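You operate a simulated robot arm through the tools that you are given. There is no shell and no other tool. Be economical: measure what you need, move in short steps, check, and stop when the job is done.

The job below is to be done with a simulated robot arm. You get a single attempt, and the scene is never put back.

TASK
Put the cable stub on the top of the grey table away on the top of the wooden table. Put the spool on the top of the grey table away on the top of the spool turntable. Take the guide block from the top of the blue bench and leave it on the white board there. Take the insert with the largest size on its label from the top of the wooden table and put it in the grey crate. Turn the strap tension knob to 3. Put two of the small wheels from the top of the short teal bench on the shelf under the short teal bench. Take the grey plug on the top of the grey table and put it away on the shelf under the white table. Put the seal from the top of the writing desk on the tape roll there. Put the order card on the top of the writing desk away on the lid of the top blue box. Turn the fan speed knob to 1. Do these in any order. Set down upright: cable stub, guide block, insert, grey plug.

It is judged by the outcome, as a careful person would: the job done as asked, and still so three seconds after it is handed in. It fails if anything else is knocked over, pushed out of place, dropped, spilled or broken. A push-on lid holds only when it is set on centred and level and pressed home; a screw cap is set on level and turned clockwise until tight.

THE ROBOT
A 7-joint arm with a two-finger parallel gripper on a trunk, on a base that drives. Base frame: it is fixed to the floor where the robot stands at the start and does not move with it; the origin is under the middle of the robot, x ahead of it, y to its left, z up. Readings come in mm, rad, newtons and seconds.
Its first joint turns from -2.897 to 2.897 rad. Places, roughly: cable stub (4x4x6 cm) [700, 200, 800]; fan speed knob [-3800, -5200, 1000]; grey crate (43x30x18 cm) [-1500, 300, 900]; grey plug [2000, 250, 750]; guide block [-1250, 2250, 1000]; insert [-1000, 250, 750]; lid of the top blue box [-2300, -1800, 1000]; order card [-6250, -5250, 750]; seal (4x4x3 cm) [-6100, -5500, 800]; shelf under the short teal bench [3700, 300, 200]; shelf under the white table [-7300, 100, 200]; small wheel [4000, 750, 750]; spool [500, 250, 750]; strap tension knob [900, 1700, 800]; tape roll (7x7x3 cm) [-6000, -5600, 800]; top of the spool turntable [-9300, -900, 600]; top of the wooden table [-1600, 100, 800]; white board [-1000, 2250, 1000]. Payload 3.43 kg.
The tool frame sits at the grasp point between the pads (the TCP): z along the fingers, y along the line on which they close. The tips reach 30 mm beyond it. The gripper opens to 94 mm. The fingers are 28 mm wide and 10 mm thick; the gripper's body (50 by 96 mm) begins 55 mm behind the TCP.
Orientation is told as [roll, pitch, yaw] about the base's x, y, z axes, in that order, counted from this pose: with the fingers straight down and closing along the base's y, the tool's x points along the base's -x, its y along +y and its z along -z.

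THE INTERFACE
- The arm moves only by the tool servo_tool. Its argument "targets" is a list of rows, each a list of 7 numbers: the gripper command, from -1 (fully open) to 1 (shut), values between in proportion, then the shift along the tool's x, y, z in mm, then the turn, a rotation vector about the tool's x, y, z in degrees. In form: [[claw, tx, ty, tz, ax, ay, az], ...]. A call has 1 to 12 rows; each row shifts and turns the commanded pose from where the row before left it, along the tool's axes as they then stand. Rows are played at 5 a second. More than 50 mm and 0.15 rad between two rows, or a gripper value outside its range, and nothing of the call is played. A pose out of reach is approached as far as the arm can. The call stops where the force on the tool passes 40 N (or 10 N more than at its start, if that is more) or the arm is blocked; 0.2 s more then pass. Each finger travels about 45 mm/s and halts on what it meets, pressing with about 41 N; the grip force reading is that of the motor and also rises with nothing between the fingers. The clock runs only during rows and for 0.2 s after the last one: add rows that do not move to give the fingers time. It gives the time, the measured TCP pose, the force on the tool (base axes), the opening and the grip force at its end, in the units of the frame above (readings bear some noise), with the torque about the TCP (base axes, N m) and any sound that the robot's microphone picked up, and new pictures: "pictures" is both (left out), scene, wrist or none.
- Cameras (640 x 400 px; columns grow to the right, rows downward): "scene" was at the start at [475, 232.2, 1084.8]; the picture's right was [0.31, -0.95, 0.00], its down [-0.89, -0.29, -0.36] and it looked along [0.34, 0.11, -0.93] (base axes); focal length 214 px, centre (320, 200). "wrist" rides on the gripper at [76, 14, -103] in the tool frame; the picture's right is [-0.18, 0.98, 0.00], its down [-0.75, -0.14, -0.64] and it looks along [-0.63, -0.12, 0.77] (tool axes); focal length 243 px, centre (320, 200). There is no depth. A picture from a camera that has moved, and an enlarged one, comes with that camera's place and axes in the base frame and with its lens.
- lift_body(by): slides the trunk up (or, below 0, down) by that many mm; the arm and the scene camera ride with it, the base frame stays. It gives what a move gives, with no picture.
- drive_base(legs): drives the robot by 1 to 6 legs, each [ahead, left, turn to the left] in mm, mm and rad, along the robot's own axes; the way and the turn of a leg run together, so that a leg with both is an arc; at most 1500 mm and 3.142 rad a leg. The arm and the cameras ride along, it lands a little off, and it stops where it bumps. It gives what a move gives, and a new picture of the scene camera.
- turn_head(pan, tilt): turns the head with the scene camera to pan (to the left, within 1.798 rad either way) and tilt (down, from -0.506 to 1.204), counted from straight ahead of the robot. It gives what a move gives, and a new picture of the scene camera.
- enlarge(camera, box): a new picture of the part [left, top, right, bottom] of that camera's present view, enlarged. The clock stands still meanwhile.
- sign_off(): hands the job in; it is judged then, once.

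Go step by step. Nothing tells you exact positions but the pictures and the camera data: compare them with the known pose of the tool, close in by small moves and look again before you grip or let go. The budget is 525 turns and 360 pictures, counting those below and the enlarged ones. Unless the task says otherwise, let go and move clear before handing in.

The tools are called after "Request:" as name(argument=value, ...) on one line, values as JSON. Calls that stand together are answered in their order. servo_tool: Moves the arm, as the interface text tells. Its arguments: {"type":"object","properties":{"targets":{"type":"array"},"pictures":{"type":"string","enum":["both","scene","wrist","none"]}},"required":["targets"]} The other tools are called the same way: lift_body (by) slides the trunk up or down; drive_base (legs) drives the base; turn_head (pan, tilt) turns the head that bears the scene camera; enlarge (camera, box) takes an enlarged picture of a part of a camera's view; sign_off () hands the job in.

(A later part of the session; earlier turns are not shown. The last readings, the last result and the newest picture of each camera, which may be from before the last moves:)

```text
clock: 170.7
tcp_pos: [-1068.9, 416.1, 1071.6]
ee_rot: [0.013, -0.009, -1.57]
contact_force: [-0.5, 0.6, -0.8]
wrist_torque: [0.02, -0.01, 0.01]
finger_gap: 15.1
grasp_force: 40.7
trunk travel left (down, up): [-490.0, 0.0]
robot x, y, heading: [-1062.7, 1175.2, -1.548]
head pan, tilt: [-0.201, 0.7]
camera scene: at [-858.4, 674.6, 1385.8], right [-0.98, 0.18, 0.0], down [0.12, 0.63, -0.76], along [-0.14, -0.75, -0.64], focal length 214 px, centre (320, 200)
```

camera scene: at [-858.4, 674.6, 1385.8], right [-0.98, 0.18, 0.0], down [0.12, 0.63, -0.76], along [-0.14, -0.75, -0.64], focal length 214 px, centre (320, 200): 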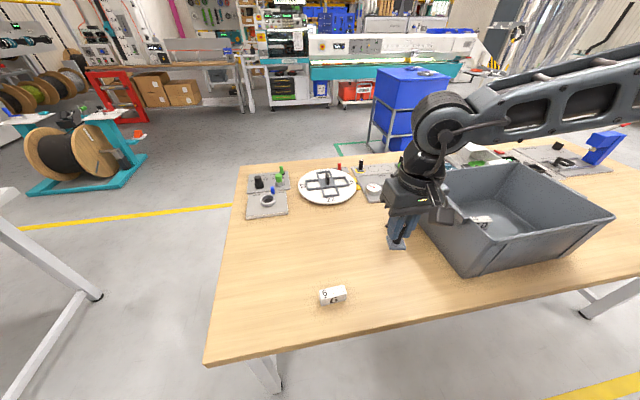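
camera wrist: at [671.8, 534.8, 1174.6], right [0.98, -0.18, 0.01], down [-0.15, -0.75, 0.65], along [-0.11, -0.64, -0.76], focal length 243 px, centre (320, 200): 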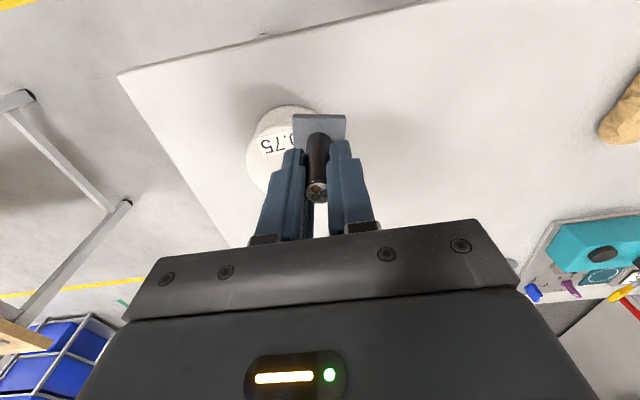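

Request:
servo_tool(targets=[[0.9, -40, 0, 0, 0, 0, 0], [0.9, -40, 0, 0, 0, 0, 0], [0.9, 0, 0, 0, 0, 0, 0]], pictures="none")

Request:
lift_body(by=-170)

Request:
servo_tool(targets=[[0.9, 0, 0, 6, 0, 0, 0], [0.9, 0, 0, 4, 0, 0, 0], [0.9, 0, 0, 0, 0, 0, 0]])

```text
clock: 171.5
tcp_pos: [-1068.6, 337.6, 1071.9]
ee_rot: [0.015, -0.008, -1.571]
contact_force: [-0.1, -0.7, 0.3]
wrist_torque: [0.0, -0.01, 0.0]
finger_gap: 15.0
grasp_force: 40.7
trunk travel left (down, up): [-490.0, 0.0]
robot x, y, heading: [-1065.2, 1173.4, -1.548]
head pan, tilt: [-0.201, 0.7]
```

```text
clock: 173.4
tcp_pos: [-1068.5, 337.3, 902.5]
ee_rot: [0.013, -0.011, -1.569]
contact_force: [0.2, 0.4, -0.5]
wrist_torque: [-0.02, -0.02, -0.03]
finger_gap: 15.0
grasp_force: 40.9
trunk travel left (down, up): [-320.0, 170.0]
robot x, y, heading: [-1067.9, 1178.8, -1.552]
head pan, tilt: [-0.201, 0.7]
```

```text
clock: 174.2
tcp_pos: [-1067.6, 336.5, 892.6]
ee_rot: [0.014, -0.008, -1.569]
contact_force: [0.1, 0.3, -0.9]
wrist_torque: [0.04, 0.02, 0.02]
finger_gap: 14.9
grasp_force: 40.6
trunk travel left (down, up): [-320.0, 170.0]
robot x, y, heading: [-1066.8, 1177.3, -1.55]
head pan, tilt: [-0.201, 0.7]
camera scene: at [-858.4, 674.6, 1215.8], right [-0.98, 0.18, 0.0], down [0.12, 0.63, -0.76], along [-0.14, -0.75, -0.64], focal length 214 px, centre (320, 200)
camera wrist: at [-1055.2, 413.1, 995.1], right [0.98, -0.18, 0.02], down [-0.15, -0.75, 0.65], along [-0.11, -0.64, -0.76], focal length 243 px, centre (320, 200)
```

scene: 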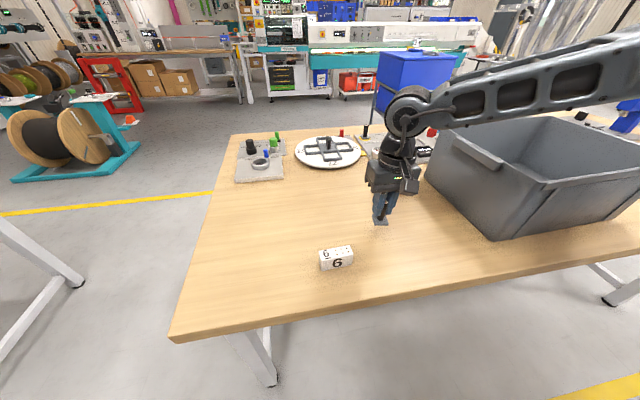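
wrist: 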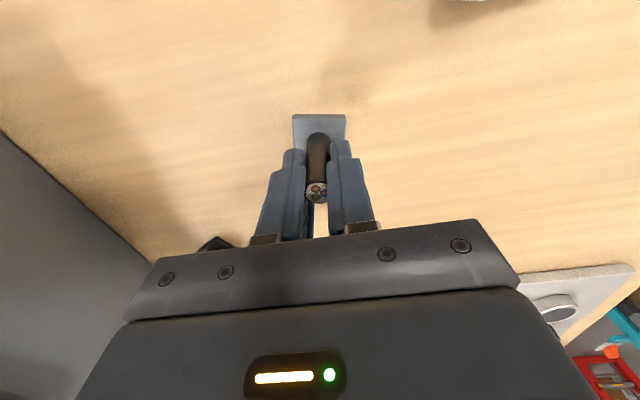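

Request:
servo_tool(targets=[[0.9, 0, 0, 3, 0, 0, 0], [0.9, 0, 0, 3, 0, 0, 0], [0.9, 0, 0, 2, 0, 0, 0], [0.9, 0, 0, 2, 0, 0, 0], [0.9, 0, 0, 0, 0, 0, 0]], pictures="none")

Request:
servo_tool(targets=[[0.9, 0, 0, 2, 0, 0, 0], [0.9, 0, 0, 0, 0, 0, 0], [0.9, 0, 0, 2, 0, 0, 0], [0.9, 0, 0, 0, 0, 0, 0]], pictures="none")

```text
clock: 175.4
tcp_pos: [-1068.4, 337.6, 882.6]
ee_rot: [0.014, -0.01, -1.568]
contact_force: [0.2, 0.0, -0.4]
wrist_torque: [0.0, 0.02, -0.01]
finger_gap: 15.2
grasp_force: 40.8
trunk travel left (down, up): [-320.0, 170.0]
robot x, y, heading: [-1068.2, 1175.8, -1.549]
head pan, tilt: [-0.201, 0.7]
```

```text
clock: 176.4
tcp_pos: [-1068.9, 337.6, 878.3]
ee_rot: [0.014, -0.008, -1.569]
contact_force: [0.1, 0.0, -0.6]
wrist_torque: [-0.01, -0.02, -0.03]
finger_gap: 14.8
grasp_force: 41.1
trunk travel left (down, up): [-320.0, 170.0]
robot x, y, heading: [-1065.2, 1173.2, -1.547]
head pan, tilt: [-0.201, 0.7]
```

Request:
servo_tool(targets=[[0.9, 0, 0, 2, 0, 0, 0], [0.9, 0, 0, 0, 0, 0, 0], [0.9, 0, 0, 2, 0, 0, 0], [0.9, 0, 0, 0, 0, 0, 0]], pictures="none")

Request:
servo_tool(targets=[[0.9, 0, 0, 1.5, 0, 0, 0], [0.9, 0, 0, 0, 0, 0, 0], [0.9, 0, 0, 0, 0, 0, 0]], pictures="wrist")

```text
clock: 177.4
tcp_pos: [-1067.7, 337.4, 874.1]
ee_rot: [0.012, -0.01, -1.569]
contact_force: [-0.5, 0.1, -0.8]
wrist_torque: [0.0, 0.02, -0.01]
finger_gap: 14.8
grasp_force: 41.4
trunk travel left (down, up): [-320.0, 170.0]
robot x, y, heading: [-1061.2, 1177.0, -1.554]
head pan, tilt: [-0.201, 0.7]
```

```text
clock: 178.2
tcp_pos: [-1068.8, 337.2, 872.8]
ee_rot: [0.015, -0.008, -1.57]
contact_force: [0.5, 0.2, -0.1]
wrist_torque: [0.03, -0.02, 0.02]
finger_gap: 15.1
grasp_force: 41.0
trunk travel left (down, up): [-320.0, 170.0]
robot x, y, heading: [-1068.3, 1173.4, -1.551]
head pan, tilt: [-0.201, 0.7]
camera wrist: at [-1055.6, 413.5, 975.6], right [0.98, -0.18, 0.01], down [-0.15, -0.75, 0.65], along [-0.11, -0.64, -0.76], focal length 243 px, centre (320, 200)
```

wrist: 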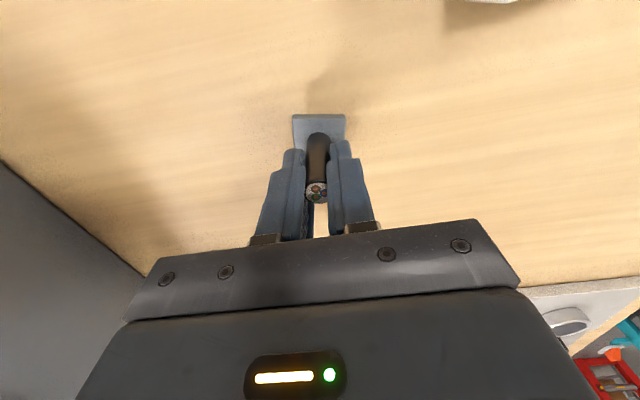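

Request:
servo_tool(targets=[[0.9, 0, 0, 2, 0, 0, 0], [0.9, 0, 0, 0, 0, 0, 0], [0.9, 0, 0, 2, 0, 0, 0], [0.9, 0, 0, 0, 0, 0, 0], [0.9, 0, 0, 2, 0, 0, 0], [0.9, 0, 0, 0, 0, 0, 0]], pictures="none")

```text
clock: 179.6
tcp_pos: [-1067.8, 336.5, 865.8]
ee_rot: [0.012, -0.009, -1.57]
contact_force: [-0.1, 0.7, -0.8]
wrist_torque: [-0.01, -0.01, -0.02]
finger_gap: 14.8
grasp_force: 41.6
trunk travel left (down, up): [-320.0, 170.0]
robot x, y, heading: [-1066.0, 1175.5, -1.55]
head pan, tilt: [-0.201, 0.7]
```

Request:
servo_tool(targets=[[0.9, 0, 0, 2, 0, 0, 0], [0.9, 0, 0, 0, 0, 0, 0], [0.9, 0, 0, 2, 0, 0, 0], [0.9, 0, 0, 0, 0, 0, 0], [0.9, 0, 0, 1, 0, 0, 0], [0.9, 0, 0, 0, 0, 0, 0]], pictures="none")

Request:
enlarge(camera="scene", box=[330, 140, 450, 240])

```text
clock: 181.0
tcp_pos: [-1068.7, 336.3, 861.3]
ee_rot: [0.013, -0.008, -1.569]
contact_force: [0.8, -0.1, -0.6]
wrist_torque: [0.0, 0.0, 0.01]
finger_gap: 14.9
grasp_force: 40.9
trunk travel left (down, up): [-320.0, 170.0]
robot x, y, heading: [-1066.5, 1174.9, -1.549]
head pan, tilt: [-0.201, 0.7]
```

```text
4.00 times, centred on (390, 190) of scene
camera zoom: at [-858.4, 674.6, 1215.8], right [-0.98, 0.18, 0.0], down [0.12, 0.63, -0.76], along [-0.14, -0.75, -0.64], focal length 858 px, centre (40, 240)
```

zoom: 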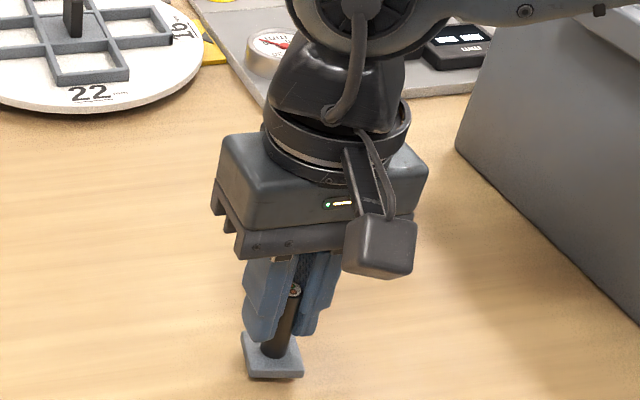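

Request:
servo_tool(targets=[[0.9, 0, 0, 1.5, 0, 0, 0], [0.9, 0, 0, 1.5, 0, 0, 0], [0.9, 0, 0, 1.5, 0, 0, 0], [0.9, 0, 0, 0, 0, 0, 0]], pictures="none")

Request:
servo_tool(targets=[[0.9, 0, 0, 1.5, 0, 0, 0], [0.9, 0, 0, 1.5, 0, 0, 0], [0.9, 0, 0, 0, 0, 0, 0]], pictures="none")

```text
clock: 182.0
tcp_pos: [-1068.1, 337.6, 856.2]
ee_rot: [0.014, -0.008, -1.568]
contact_force: [-0.1, 0.1, -0.9]
wrist_torque: [-0.02, 0.01, 0.0]
finger_gap: 14.7
grasp_force: 41.3
trunk travel left (down, up): [-320.0, 170.0]
robot x, y, heading: [-1063.0, 1177.3, -1.553]
head pan, tilt: [-0.201, 0.7]
```

```text
clock: 182.8
tcp_pos: [-1068.0, 338.7, 854.0]
ee_rot: [0.016, -0.008, -1.571]
contact_force: [-0.5, 0.1, -0.9]
wrist_torque: [0.01, -0.01, -0.02]
finger_gap: 14.9
grasp_force: 41.7
trunk travel left (down, up): [-320.0, 170.0]
robot x, y, heading: [-1063.6, 1175.0, -1.55]
head pan, tilt: [-0.201, 0.7]
```

Request:
servo_tool(targets=[[0.9, 0, 0, 1.5, 0, 0, 0], [0.9, 0, 0, 0, 0, 0, 0], [0.9, 0, 0, 1.5, 0, 0, 0], [0.9, 0, 0, 0, 0, 0, 0]], pictures="none")

Request:
servo_tool(targets=[[0.9, 0, 0, 1.5, 0, 0, 0], [0.9, 0, 0, 0, 0, 0, 0]], pictures="none")

```text
clock: 183.8
tcp_pos: [-1067.8, 336.9, 852.4]
ee_rot: [0.013, -0.011, -1.569]
contact_force: [-1.9, 2.6, 14.3]
wrist_torque: [0.29, 0.35, -0.03]
finger_gap: 14.9
grasp_force: 40.7
trunk travel left (down, up): [-320.0, 170.0]
robot x, y, heading: [-1065.2, 1180.2, -1.554]
head pan, tilt: [-0.201, 0.7]
```

```text
clock: 184.4
tcp_pos: [-1067.3, 336.7, 851.2]
ee_rot: [0.013, -0.011, -1.568]
contact_force: [-2.1, 2.4, 36.0]
wrist_torque: [0.51, 0.51, -0.03]
finger_gap: 15.0
grasp_force: 41.1
trunk travel left (down, up): [-320.0, 170.0]
robot x, y, heading: [-1063.0, 1174.8, -1.556]
head pan, tilt: [-0.201, 0.7]
```

Contact at z 852, so both tables are about the same height. Releasing.

Request:
servo_tool(targets=[[0.9, 0, 0, -1.5, 0, 0, 0], [0.2, 0, 0, 0, 0, 0, 0], [0.2, 0, 0, 0, 0, 0, 0], [0.2, 0, 0, -20, 0, 0, 0], [0.2, 0, 0, -45, 0, 0, 0], [0.2, 0, 0, -45, 0, 0, 0], [0.2, 40, 0, -10, 0, 0, 0]])

```text
clock: 186.0
tcp_pos: [-1068.4, 380.1, 969.7]
ee_rot: [0.014, -0.009, -1.568]
contact_force: [0.9, 0.3, -0.5]
wrist_torque: [0.02, 0.01, 0.02]
finger_gap: 37.6
grasp_force: 0.2
trunk travel left (down, up): [-320.0, 170.0]
robot x, y, heading: [-1063.2, 1174.9, -1.547]
head pan, tilt: [-0.201, 0.7]
camera scene: at [-858.2, 674.4, 1215.6], right [-0.98, 0.18, 0.0], down [0.12, 0.63, -0.76], along [-0.14, -0.75, -0.64], focal length 214 px, centre (320, 200)
camera wrist: at [-1056.2, 455.8, 1071.5], right [0.98, -0.18, 0.01], down [-0.15, -0.75, 0.65], along [-0.11, -0.64, -0.76], focal length 243 px, centre (320, 200)
```

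scene: 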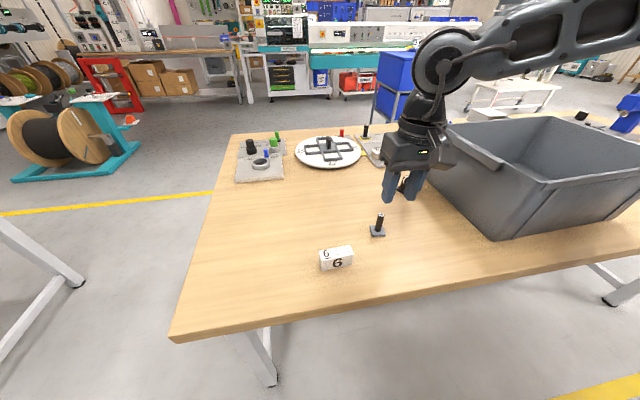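
wrist: 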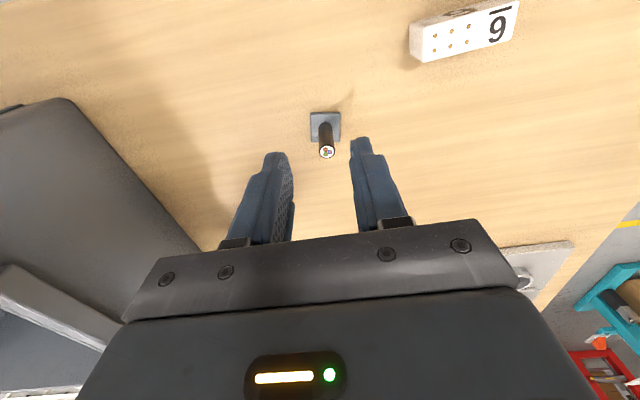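

The cable stub stands on the wooden table. Next are the small wheels at the short teal bench, so I'll turn to +x and drive down the aisle.

Request:
lift_body(by=100)

Request:
drive_base(legs=[[0, 0, 1.55], [1300, 0, 0], [1300, 0, 0], [1300, -30, 0]])

Request:
turn_head(pan=-0.3, tilt=0.5)

```text
clock: 187.3
tcp_pos: [-1069.1, 379.8, 1068.4]
ee_rot: [0.014, -0.01, -1.566]
contact_force: [0.7, 0.1, -0.8]
wrist_torque: [0.03, 0.01, 0.0]
finger_gap: 37.5
grasp_force: 0.1
trunk travel left (down, up): [-420.0, 70.0]
robot x, y, heading: [-1069.2, 1176.0, -1.548]
head pan, tilt: [-0.201, 0.7]
```

```text
clock: 209.9
tcp_pos: [3633.8, 1077.7, 1068.8]
ee_rot: [0.014, -0.008, -0.007]
contact_force: [-0.5, -0.1, -0.4]
wrist_torque: [0.02, 0.02, 0.02]
finger_gap: 37.6
grasp_force: 0.0
trunk travel left (down, up): [-420.0, 70.0]
robot x, y, heading: [2837.5, 1089.9, 0.009]
head pan, tilt: [-0.201, 0.7]
camera scene: at [3341.1, 1292.5, 1315.8], right [-0.19, -0.98, 0.0], down [-0.63, 0.12, -0.76], along [0.75, -0.14, -0.64], focal length 214 px, centre (320, 200)
```

scene: 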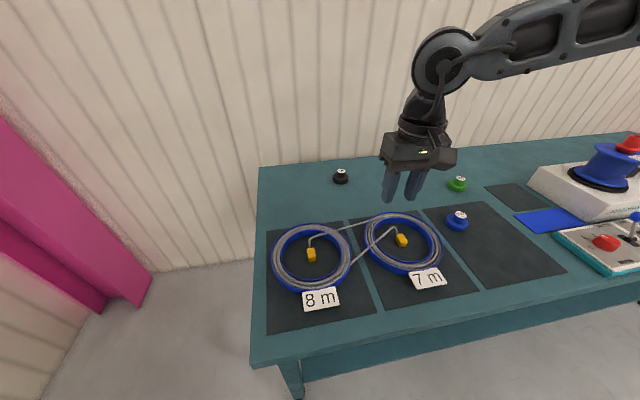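

```text
clock: 210.6
tcp_pos: [3635.1, 1079.4, 1068.2]
ee_rot: [0.014, -0.01, -0.008]
contact_force: [0.1, -0.2, 0.0]
wrist_torque: [-0.03, 0.0, 0.01]
finger_gap: 37.3
grasp_force: 0.0
trunk travel left (down, up): [-420.0, 70.0]
robot x, y, heading: [2840.5, 1087.5, 0.016]
head pan, tilt: [-0.3, 0.499]
camera scene: at [3344.9, 1282.6, 1333.5], right [-0.28, -0.96, 0.0], down [-0.46, 0.14, -0.88], along [0.84, -0.25, -0.48], focal length 214 px, centre (320, 200)
```

scene: 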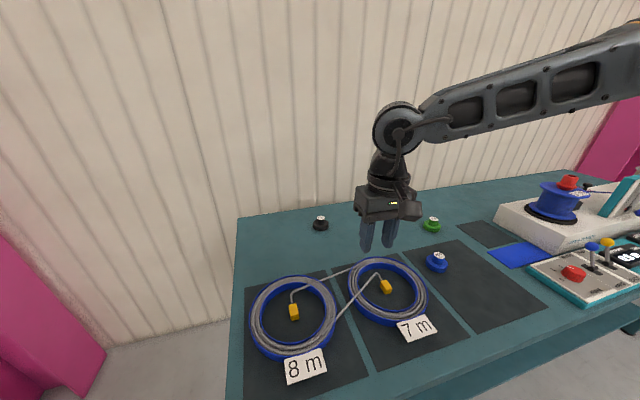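

Request:
drive_base(legs=[[130, -380, 0]])

Request:
servo_tool(targets=[[-0.3, 0, 0, 0, 0, 0, 0]], pictures="wrist")

```text
clock: 213.1
tcp_pos: [3768.5, 704.5, 1068.1]
ee_rot: [0.014, -0.008, -0.006]
contact_force: [-0.6, 0.5, -0.3]
wrist_torque: [0.02, 0.02, -0.01]
finger_gap: 37.7
grasp_force: 0.0
trunk travel left (down, up): [-420.0, 70.0]
robot x, y, heading: [2973.6, 711.4, 0.012]
head pan, tilt: [-0.3, 0.499]
camera scene: at [3478.2, 906.9, 1333.5], right [-0.28, -0.96, 0.0], down [-0.46, 0.13, -0.88], along [0.84, -0.25, -0.48], focal length 214 px, centre (320, 200)
```

scene: 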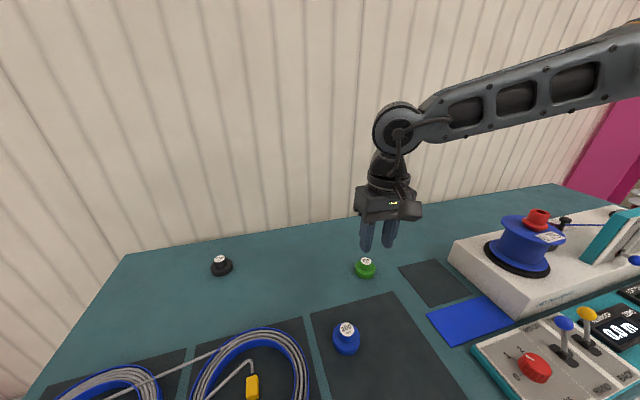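

```text
clock: 213.5
tcp_pos: [3768.4, 703.9, 1069.3]
ee_rot: [0.014, -0.009, -0.005]
contact_force: [0.8, -0.1, 0.0]
wrist_torque: [0.01, 0.02, 0.02]
finger_gap: 61.3
grasp_force: 0.0
trunk travel left (down, up): [-420.0, 70.0]
robot x, y, heading: [2973.6, 709.2, 0.015]
head pan, tilt: [-0.3, 0.499]
camera wrist: at [3691.6, 716.9, 1171.5], right [0.19, 0.98, 0.02], down [0.75, -0.15, 0.65], along [0.64, -0.11, -0.76], focal length 243 px, centre (320, 200)
```

wrist: 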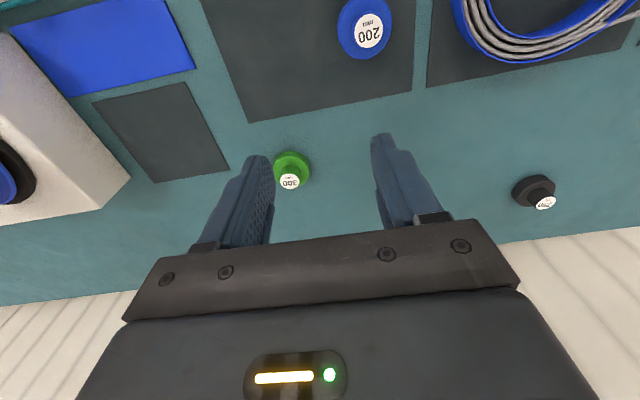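

Request:
enlarge(camera="scene", box=[200, 240, 400, 380])

Request:
turn_head(pan=-0.9, tilt=0.6)

```text
2.86 times, centred on (300, 310) of scene
camera zoom: at [3478.2, 906.9, 1333.5], right [-0.28, -0.96, 0.0], down [-0.46, 0.13, -0.88], along [0.84, -0.25, -0.48], focal length 613 px, centre (377, -114)
```

zoom: 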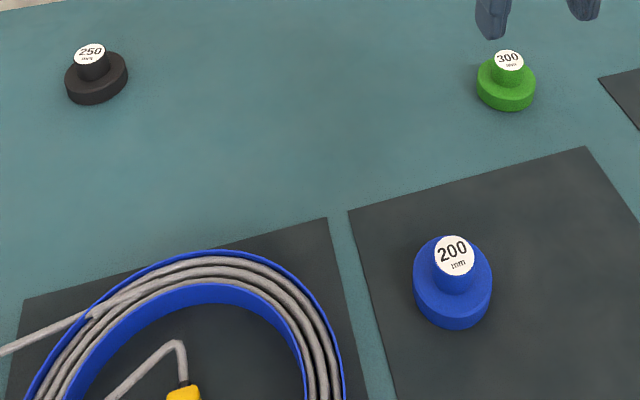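

```text
clock: 214.5
tcp_pos: [3768.9, 704.1, 1068.3]
ee_rot: [0.013, -0.009, -0.005]
contact_force: [0.6, -0.3, 0.9]
wrist_torque: [0.0, -0.01, 0.0]
finger_gap: 61.4
grasp_force: 0.1
trunk travel left (down, up): [-420.0, 70.0]
robot x, y, heading: [2971.5, 711.6, 0.017]
head pan, tilt: [-0.901, 0.6]
camera scene: at [3446.9, 864.1, 1324.4], right [-0.77, -0.63, 0.0], down [-0.36, 0.44, -0.83], along [0.52, -0.64, -0.56], focal length 214 px, centre (320, 200)
```

scene: 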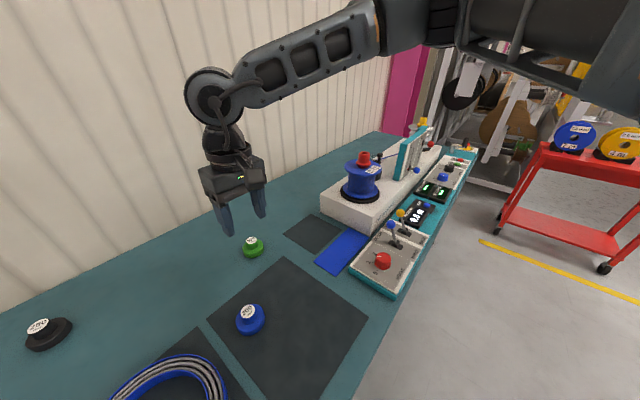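

Request:
lift_body(by=-100)

Request:
servo_tool(targets=[[-0.3, 17, 32, 0, 0, 0, 0], [-0.3, 16, 32, 20, 0, 0, 0], [-0.3, 0, 0, 20, 0, 0, 0]])

```text
clock: 215.8
tcp_pos: [3769.1, 704.3, 968.3]
ee_rot: [0.014, -0.009, -0.006]
contact_force: [0.3, -0.1, -0.5]
wrist_torque: [0.0, 0.01, -0.01]
finger_gap: 60.9
grasp_force: 0.0
trunk travel left (down, up): [-320.0, 170.0]
robot x, y, heading: [2970.9, 710.3, 0.015]
head pan, tilt: [-0.901, 0.6]
```

```text
clock: 216.6
tcp_pos: [3735.9, 767.6, 929.4]
ee_rot: [0.013, -0.011, -0.005]
contact_force: [0.4, -0.6, 0.3]
wrist_torque: [0.03, -0.02, 0.02]
finger_gap: 61.1
grasp_force: 0.1
trunk travel left (down, up): [-320.0, 170.0]
robot x, y, heading: [2975.6, 709.5, 0.014]
head pan, tilt: [-0.901, 0.6]
camera scene: at [3446.7, 863.9, 1224.5], right [-0.77, -0.63, 0.0], down [-0.36, 0.44, -0.83], along [0.52, -0.64, -0.56], focal length 214 px, centre (320, 200)
camera wrist: at [3658.5, 780.8, 1032.0], right [0.19, 0.98, 0.02], down [0.75, -0.15, 0.65], along [0.64, -0.11, -0.76], focal length 243 px, centre (320, 200)
```

scene: 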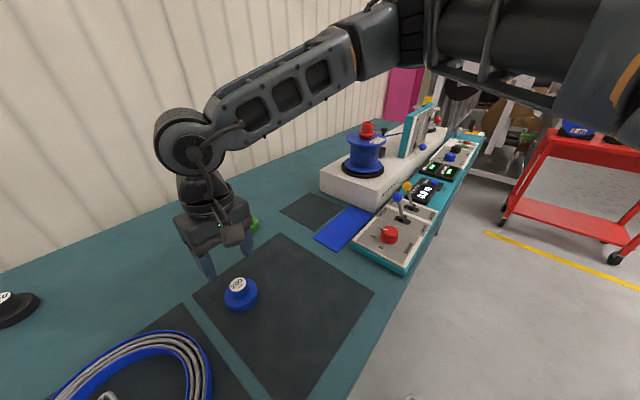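
wrist: 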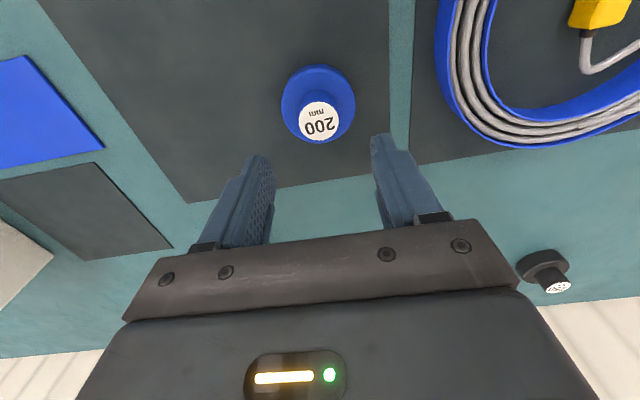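

Request:
servo_tool(targets=[[-0.3, 3, 0, 30, 0, 0, 0], [-0.3, 0, 0, 30, 0, 0, 0], [-0.3, 0, 0, 12, 0, 0, 0], [-0.3, 0, 0, 0, 0, 0, 0]])

Request:
enlarge(camera="scene", box=[150, 180, 330, 330])

```text
clock: 217.6
tcp_pos: [3733.8, 771.1, 857.5]
ee_rot: [0.015, -0.01, -0.002]
contact_force: [-0.1, 0.1, -0.9]
wrist_torque: [0.0, 0.02, 0.0]
finger_gap: 61.0
grasp_force: 0.1
trunk travel left (down, up): [-320.0, 170.0]
robot x, y, heading: [2970.9, 710.4, 0.013]
head pan, tilt: [-0.901, 0.6]
camera scene: at [3446.8, 864.0, 1224.4], right [-0.77, -0.63, 0.0], down [-0.36, 0.44, -0.83], along [0.52, -0.64, -0.56], focal length 214 px, centre (320, 200)
camera wrist: at [3656.4, 783.0, 959.7], right [0.19, 0.98, 0.02], down [0.75, -0.15, 0.65], along [0.64, -0.11, -0.76], focal length 243 px, centre (320, 200)
```

scene: 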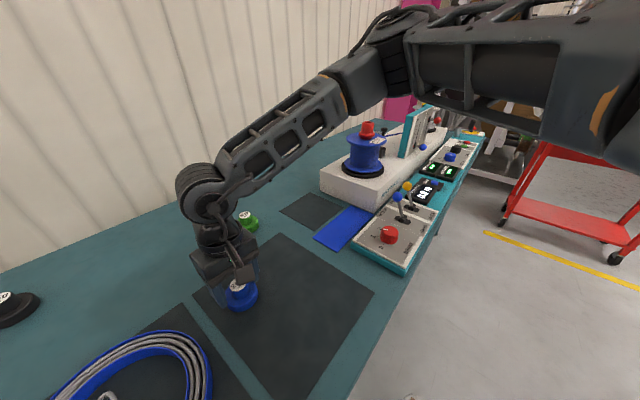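
wrist: 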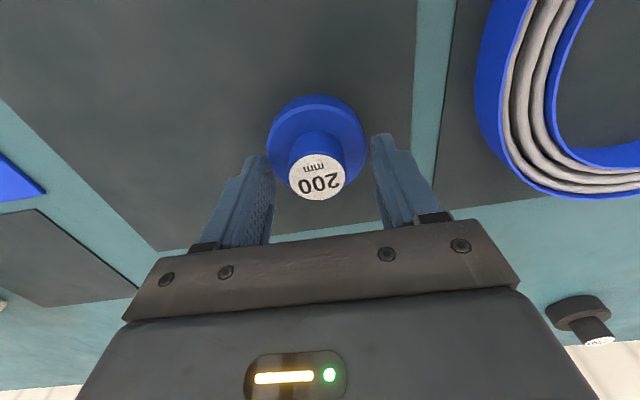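

```text
2.67 times, centred on (240, 255) of scene
camera zoom: at [3446.8, 864.0, 1224.4], right [-0.77, -0.63, 0.0], down [-0.36, 0.44, -0.83], along [0.52, -0.64, -0.56], focal length 572 px, centre (533, 53)
```

zoom: 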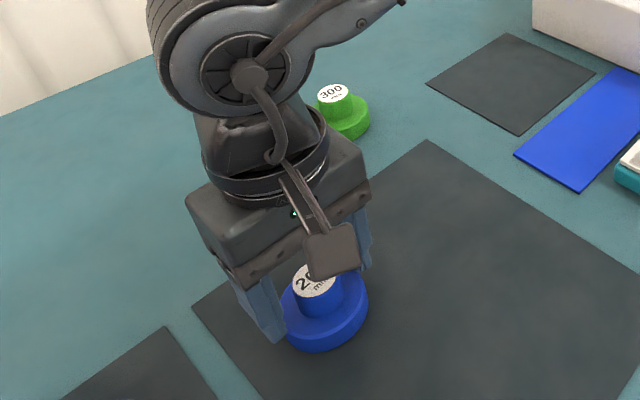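

Request:
servo_tool(targets=[[0.0, 1, -2, 8, 0, 0, 0], [0.0, 0, 0, 6, 0, 0, 0], [0.6, 0, 0, 0, 0, 0, 0], [0.6, 0, 0, 0, 0, 0, 0], [0.7, 0, 0, 0, 0, 0, 0], [0.7, 0, 0, -10, 0, 0, 0], [0.7, 0, 0, -30, 0, 0, 0]], pictures="wrist")

```text
clock: 218.1
tcp_pos: [3734.0, 767.4, 853.4]
ee_rot: [0.015, -0.014, -0.003]
contact_force: [-10.0, -4.9, 29.7]
wrist_torque: [-0.87, 0.59, -0.19]
finger_gap: 48.7
grasp_force: 2.1
trunk travel left (down, up): [-320.0, 170.0]
robot x, y, heading: [2966.4, 714.9, 0.013]
head pan, tilt: [-0.901, 0.6]
stopped in row 2: the force on the tool passed its limit at 52 N (the readings are from after the stop); the commanded pose is now the measured one
camera wrist: at [3655.8, 780.5, 956.5], right [0.19, 0.98, 0.02], down [0.74, -0.15, 0.65], along [0.64, -0.11, -0.76], focal length 243 px, centre (320, 200)
```

wrist: 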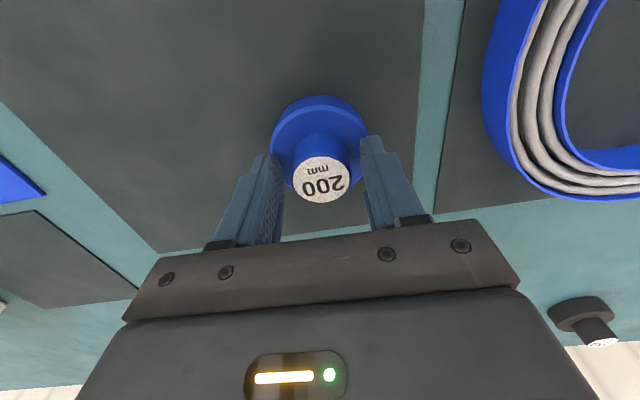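

The tips touched the wheel's disc at about z 823. I'll raise slightly and close on the hub.

Request:
servo_tool(targets=[[0.0, 0, 0, -4, 0, 0, 0], [0.6, 0, 0, 0, 0, 0, 0], [0.6, 0, 0, 0, 0, 0, 0], [0.7, 0, 0, 0, 0, 0, 0], [0.7, 0, 0, 0, 0, 0, 0], [0.7, 0, 0, -10, 0, 0, 0], [0.7, 0, 0, -30, 0, 0, 0]], pictures="wrist")

```text
clock: 219.7
tcp_pos: [3732.3, 769.3, 895.6]
ee_rot: [0.013, -0.013, -0.005]
contact_force: [-0.1, 0.7, -0.6]
wrist_torque: [0.0, 0.0, 0.0]
finger_gap: 32.7
grasp_force: 40.6
trunk travel left (down, up): [-320.0, 170.0]
robot x, y, heading: [2973.1, 709.9, 0.014]
head pan, tilt: [-0.901, 0.6]
camera wrist: at [3655.0, 780.4, 998.5], right [0.19, 0.98, 0.02], down [0.74, -0.15, 0.65], along [0.64, -0.11, -0.76], focal length 243 px, centre (320, 200)
```

wrist: 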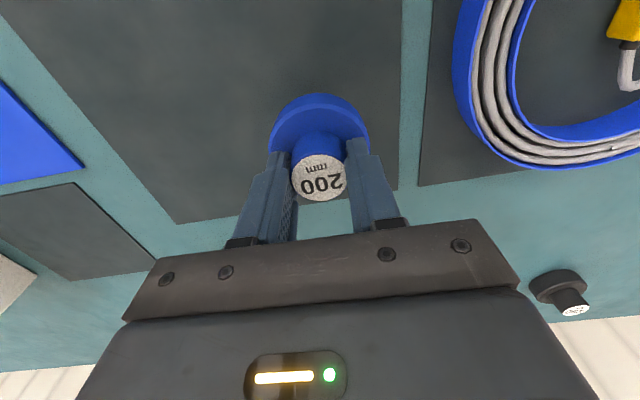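

Request:
servo_tool(targets=[[0.7, 0, 0, -45, 0, 0, 0], [0.7, 0, 0, -45, 0, 0, 0]], pictures="none")

Request:
drive_base(legs=[[-400, 150, 0]])

Request:
turn_head(pan=-0.3, tilt=0.7)

```text
clock: 220.3
tcp_pos: [3732.1, 765.5, 985.0]
ee_rot: [0.012, -0.013, -0.004]
contact_force: [0.8, -0.2, -1.6]
wrist_torque: [-0.03, -0.01, 0.0]
finger_gap: 32.6
grasp_force: 41.2
trunk travel left (down, up): [-320.0, 170.0]
robot x, y, heading: [2974.7, 708.0, 0.011]
head pan, tilt: [-0.901, 0.6]
```

```text
clock: 222.9
tcp_pos: [3327.9, 906.8, 986.1]
ee_rot: [0.015, -0.013, -0.006]
contact_force: [0.5, 0.2, -1.8]
wrist_torque: [-0.03, 0.04, -0.02]
finger_gap: 33.1
grasp_force: 41.3
trunk travel left (down, up): [-320.0, 170.0]
robot x, y, heading: [2568.1, 853.2, 0.014]
head pan, tilt: [-0.901, 0.6]
camera scene: at [3043.1, 1005.0, 1224.4], right [-0.78, -0.63, 0.0], down [-0.36, 0.44, -0.83], along [0.52, -0.64, -0.56], focal length 214 px, centre (320, 200)
```

scene: 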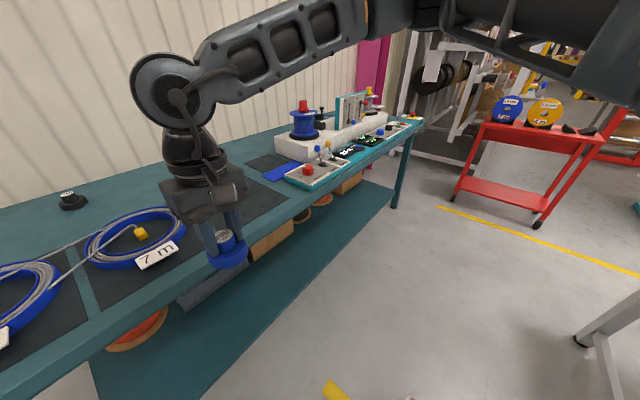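

```text
clock: 223.9
tcp_pos: [3327.7, 907.2, 984.5]
ee_rot: [0.013, -0.011, -0.007]
contact_force: [0.4, -0.3, -0.6]
wrist_torque: [-0.02, -0.03, 0.01]
finger_gap: 32.6
grasp_force: 40.8
trunk travel left (down, up): [-320.0, 170.0]
robot x, y, heading: [2567.8, 853.3, 0.01]
head pan, tilt: [-0.3, 0.7]
camera scene: at [3068.8, 1049.4, 1215.8], right [-0.28, -0.96, 0.0], down [-0.62, 0.18, -0.76], along [0.73, -0.22, -0.64], focal length 214 px, centre (320, 200)
```

scene: 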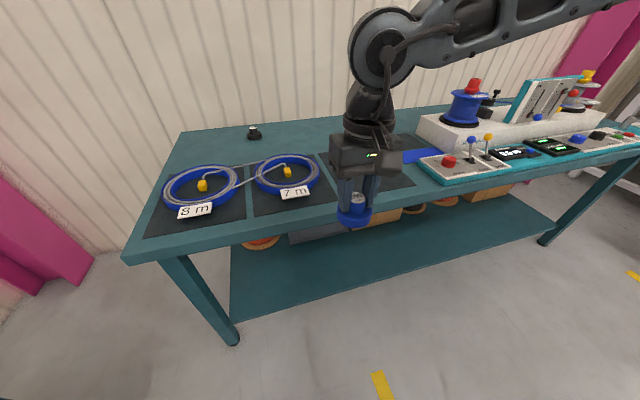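

The shelf's front strip is free. I'll lower the trunk and arm in front of the bench, then slide the wheel in over the shelf.

Request:
lift_body(by=-320)

Request:
servo_tool(targets=[[0.7, 0, 0, 48, 0, 0, 0], [0.7, 0, 0, 48, 0, 0, 0], [0.7, 0, 0, 48, 0, 0, 0], [0.7, 0, 0, 48, 0, 0, 0], [0.7, 0, 0, 48, 0, 0, 0], [0.7, 0, 0, 48, 0, 0, 0], [0.7, 0, 0, 48, 0, 0, 0]])

```text
clock: 227.1
tcp_pos: [3328.0, 907.0, 665.4]
ee_rot: [0.013, -0.012, -0.006]
contact_force: [0.2, 0.0, -1.3]
wrist_torque: [0.01, 0.01, -0.02]
finger_gap: 32.9
grasp_force: 40.7
trunk travel left (down, up): [0.0, 490.0]
robot x, y, heading: [2569.9, 848.2, 0.014]
head pan, tilt: [-0.3, 0.7]
```

```text
clock: 228.7
tcp_pos: [3331.9, 912.5, 327.4]
ee_rot: [0.012, -0.013, -0.008]
contact_force: [-0.5, -0.5, -0.8]
wrist_torque: [0.01, -0.01, 0.01]
finger_gap: 33.0
grasp_force: 40.8
trunk travel left (down, up): [0.0, 490.0]
robot x, y, heading: [2562.0, 851.5, 0.013]
head pan, tilt: [-0.3, 0.7]
camera scene: at [3068.8, 1049.3, 895.9], right [-0.28, -0.96, 0.0], down [-0.62, 0.18, -0.76], along [0.73, -0.22, -0.64], focal length 214 px, centre (320, 200)
camera wrist: at [3254.6, 924.1, 430.7], right [0.19, 0.98, 0.02], down [0.74, -0.16, 0.65], along [0.64, -0.11, -0.76], focal length 243 px, centre (320, 200)
```

scene: 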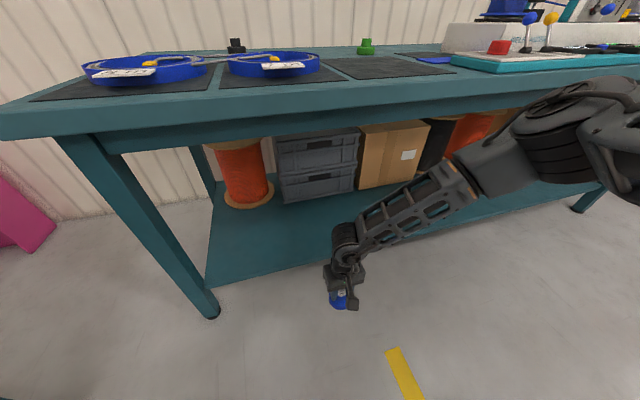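
wrist: 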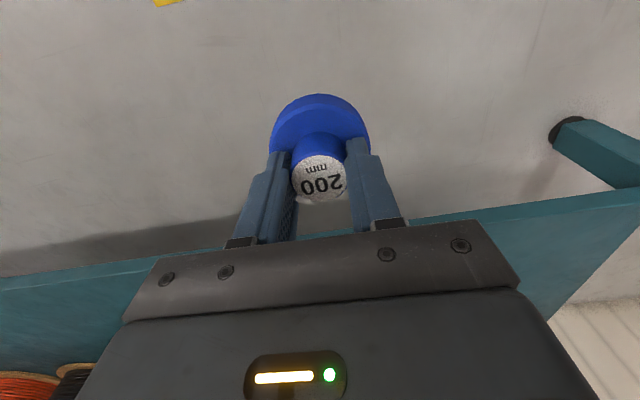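

Request:
drive_base(legs=[[305, 0, 0]])

Request:
servo_tool(targets=[[0.7, 0, 0, 40, 0, 0, 0], [0.7, 0, 0, 30, 0, 0, 0]])

```text
clock: 230.3
tcp_pos: [3512.5, 910.7, 326.1]
ee_rot: [0.018, 0.003, -0.016]
contact_force: [0.3, -0.1, -0.4]
wrist_torque: [-0.02, -0.02, 0.0]
finger_gap: 33.0
grasp_force: 41.0
trunk travel left (down, up): [0.0, 490.0]
robot x, y, heading: [2763.1, 857.0, 0.009]
head pan, tilt: [-0.3, 0.7]
stopped in leg 1: the robot was blocked; the commanded pose is now the measured one
camera scene: at [3259.2, 1051.5, 898.2], right [-0.29, -0.96, 0.0], down [-0.61, 0.18, -0.77], along [0.74, -0.22, -0.64], focal length 214 px, centre (320, 200)
```

scene: 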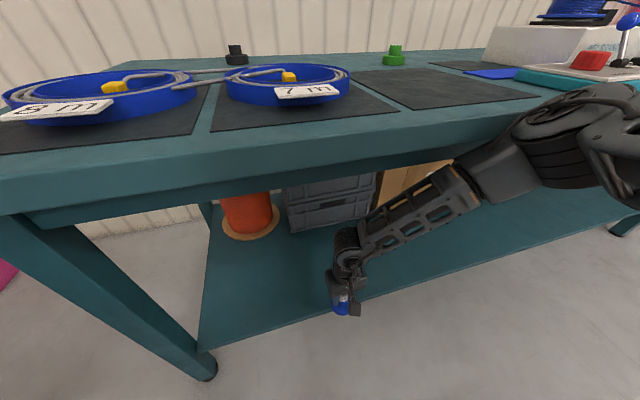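

```text
clock: 230.9
tcp_pos: [3510.8, 904.2, 253.3]
ee_rot: [0.019, 0.008, -0.028]
contact_force: [-6.6, -6.2, 21.8]
wrist_torque: [-0.57, -0.28, -0.21]
finger_gap: 32.9
grasp_force: 41.1
trunk travel left (down, up): [0.0, 490.0]
robot x, y, heading: [2759.6, 855.3, 0.009]
head pan, tilt: [-0.3, 0.7]
camera scene: at [3259.2, 1048.2, 898.9], right [-0.29, -0.96, 0.0], down [-0.61, 0.19, -0.77], along [0.74, -0.22, -0.64], focal length 214 px, centre (320, 200)
camera wrist: at [3435.3, 918.7, 357.7], right [0.21, 0.98, 0.02], down [0.75, -0.17, 0.63], along [0.62, -0.12, -0.77], focal length 243 px, centre (320, 200)
```

scene: 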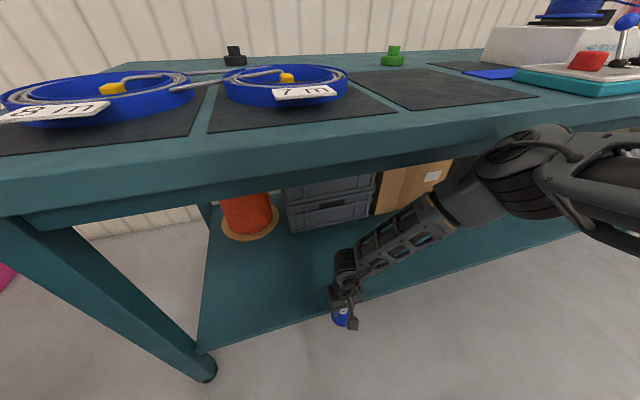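
wrist: 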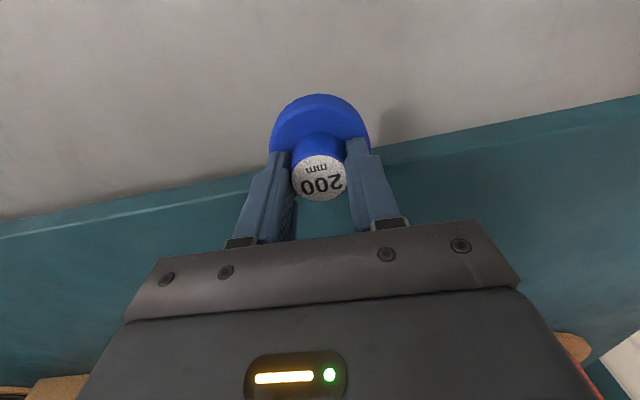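

The arm's elbow is touching the bench front. I'll back off a little and reach forward with the arm more stretched.

Request:
servo_tool(targets=[[0.7, 0, 0, -40, 0, 0, 0], [0.7, 0, 0, -30, 0, 0, 0]], pictures="none")

Request:
drive_base(legs=[[-70, 0, 0]])

Request:
servo_tool(targets=[[0.7, -40, -6, 0, 0, 0, 0], [0.7, -40, -6, 0, 0, 0, 0], [0.7, -40, -6, 0, 0, 0, 0]])

```text
clock: 231.6
tcp_pos: [3428.8, 942.5, 271.4]
ee_rot: [0.082, 0.149, -0.029]
contact_force: [0.2, -0.1, -0.6]
wrist_torque: [0.0, 0.0, 0.01]
finger_gap: 32.7
grasp_force: 41.0
trunk travel left (down, up): [0.0, 490.0]
robot x, y, heading: [2757.3, 858.8, 0.005]
head pan, tilt: [-0.3, 0.7]
stopped in row 2: the arm was blocked; the commanded pose is now the measured one
```

```text
clock: 232.7
tcp_pos: [3367.2, 941.1, 272.0]
ee_rot: [0.08, 0.145, -0.028]
contact_force: [0.1, 0.0, -0.9]
wrist_torque: [0.04, -0.01, 0.01]
finger_gap: 32.8
grasp_force: 41.1
trunk travel left (down, up): [0.0, 490.0]
robot x, y, heading: [2686.5, 858.8, 0.004]
head pan, tilt: [-0.3, 0.7]
camera scene: at [3192.6, 1049.2, 895.8], right [-0.29, -0.96, 0.0], down [-0.62, 0.19, -0.76], along [0.73, -0.22, -0.64], focal length 214 px, centre (320, 200)
```

scene: 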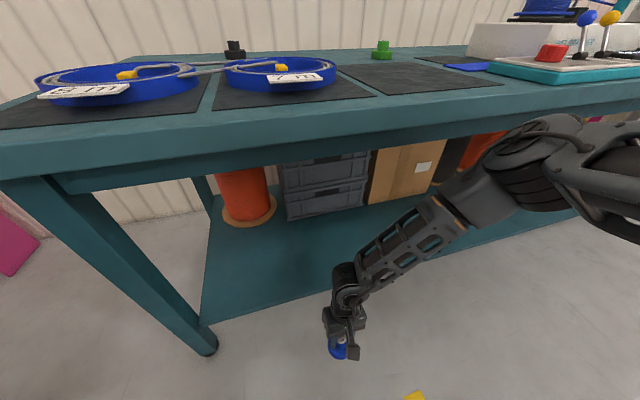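

```text
clock: 233.4
tcp_pos: [3484.5, 921.4, 250.9]
ee_rot: [0.081, 0.146, -0.027]
contact_force: [0.9, -0.2, -0.9]
wrist_torque: [-0.01, 0.01, -0.01]
finger_gap: 32.7
grasp_force: 41.0
trunk travel left (down, up): [0.0, 490.0]
robot x, y, heading: [2691.4, 854.5, 0.007]
head pan, tilt: [-0.3, 0.7]
camera scene: at [3192.6, 1049.2, 895.8], right [-0.29, -0.96, 0.0], down [-0.62, 0.19, -0.76], along [0.73, -0.22, -0.64], focal length 214 px, centre (320, 200)
camera wrist: at [3423.6, 927.6, 365.0], right [0.22, 0.97, 0.05], down [0.83, -0.21, 0.51], along [0.51, -0.07, -0.86], focal length 243 px, centre (320, 200)
```

scene: 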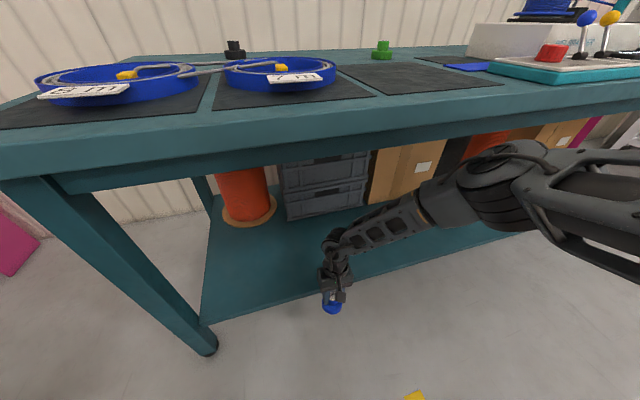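
wrist: 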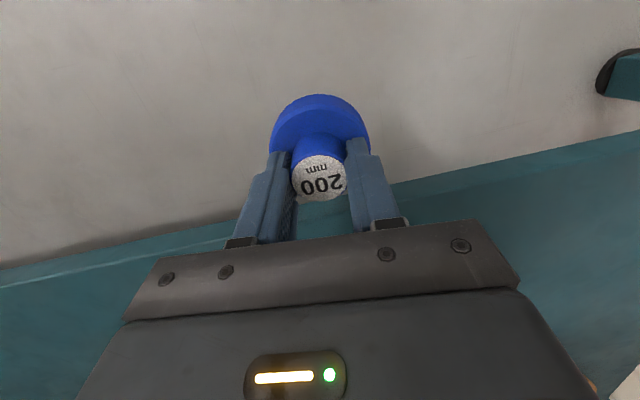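

Request:
servo_tool(targets=[[0.7, -5, -5, -5, 2.3, -4.2, 0], [0.7, -5, -5, -5, 2.3, -4.2, 0], [0.7, -25, 0, 0, 0, 0, 0], [0.7, -20, 0, 0, 0, 0, 0]])

```text
clock: 234.4
tcp_pos: [3538.6, 907.9, 259.3]
ee_rot: [0.0, -0.001, -0.033]
contact_force: [1.2, 0.9, -0.5]
wrist_torque: [0.0, 0.0, 0.01]
finger_gap: 32.8
grasp_force: 41.0
trunk travel left (down, up): [0.0, 490.0]
robot x, y, heading: [2692.9, 855.3, 0.006]
head pan, tilt: [-0.3, 0.7]
camera scene: at [3192.6, 1049.2, 895.8], right [-0.29, -0.96, 0.0], down [-0.62, 0.19, -0.76], along [0.73, -0.22, -0.64], focal length 214 px, centre (320, 200)
camera wrist: at [3462.8, 923.4, 363.7], right [0.22, 0.98, 0.0], down [0.75, -0.17, 0.64], along [0.63, -0.14, -0.76], focal length 243 px, centre (320, 200)
```

scene: 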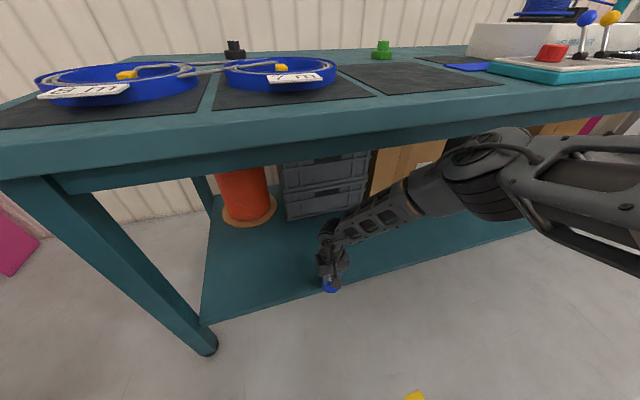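
wrist: 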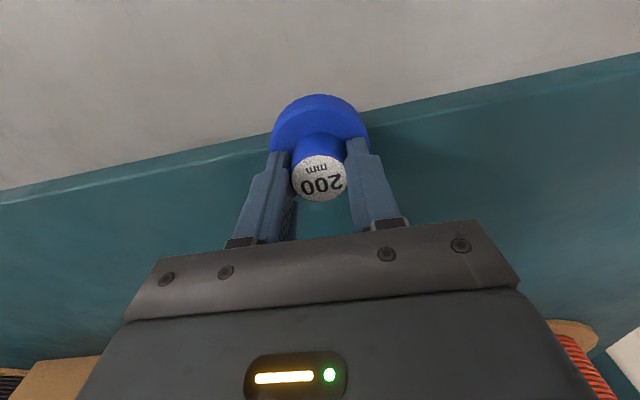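

Request:
servo_tool(targets=[[0.7, -25, 0, 0, 0, 0, 0], [0.7, -25, 0, 0, 0, 0, 0], [0.7, -20, 0, 0, 0, 0, 0]])

```text
clock: 235.2
tcp_pos: [3608.6, 904.9, 260.2]
ee_rot: [-0.002, -0.002, -0.034]
contact_force: [-0.1, -0.4, -0.7]
wrist_torque: [-0.01, -0.01, 0.01]
finger_gap: 33.0
grasp_force: 40.9
trunk travel left (down, up): [0.0, 490.0]
robot x, y, heading: [2691.2, 854.8, 0.009]
head pan, tilt: [-0.3, 0.7]
camera scene: at [3192.6, 1049.0, 895.8], right [-0.29, -0.96, 0.0], down [-0.62, 0.19, -0.76], along [0.73, -0.22, -0.64], focal length 214 px, centre (320, 200)
camera wrist: at [3533.6, 920.9, 364.1], right [0.22, 0.98, 0.0], down [0.75, -0.17, 0.64], along [0.63, -0.14, -0.77], focal length 243 px, centre (320, 200)
```

scene: 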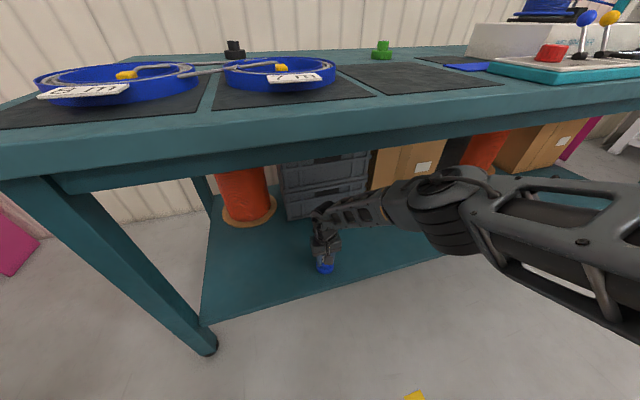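
wrist: 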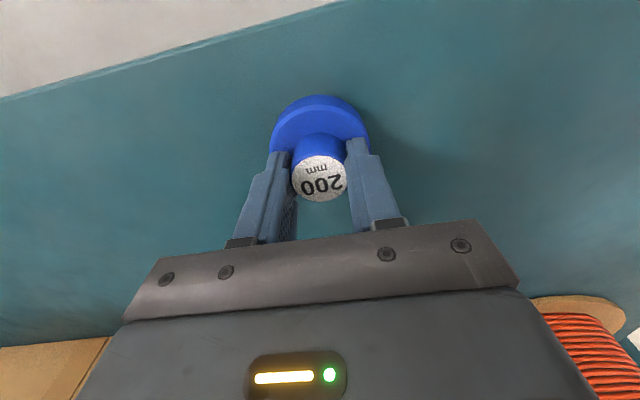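

It works stretched. Lowering onto the shelf until contact.

Request:
servo_tool(targets=[[0.7, 0, 0, 15, 0, 0, 0], [0.7, 0, 0, 10, 0, 0, 0], [0.7, 0, 0, 5, 0, 0, 0], [0.7, 0, 0, 3, 0, 0, 0], [0.7, 0, 0, 3, 0, 0, 0], [0.7, 0, 0, 0, 0, 0, 0]], pictures="wrist")

```text
clock: 235.7
tcp_pos: [3609.5, 905.7, 253.4]
ee_rot: [0.0, 0.003, -0.035]
contact_force: [-13.1, -1.9, 22.8]
wrist_torque: [0.04, 0.1, 0.03]
finger_gap: 32.8
grasp_force: 41.8
trunk travel left (down, up): [0.0, 490.0]
robot x, y, heading: [2690.6, 853.3, 0.006]
head pan, tilt: [-0.3, 0.7]
stopped in row 1: the force on the tool passed its limit at 60 N (the readings are from after the stop); the commanded pose is now the measured one
camera wrist: at [3534.5, 921.7, 356.4], right [0.22, 0.98, 0.0], down [0.75, -0.17, 0.64], along [0.62, -0.14, -0.77], focal length 243 px, centre (320, 200)
```

wrist: 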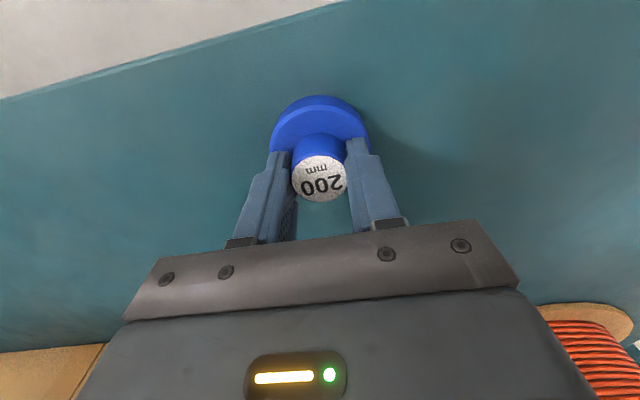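

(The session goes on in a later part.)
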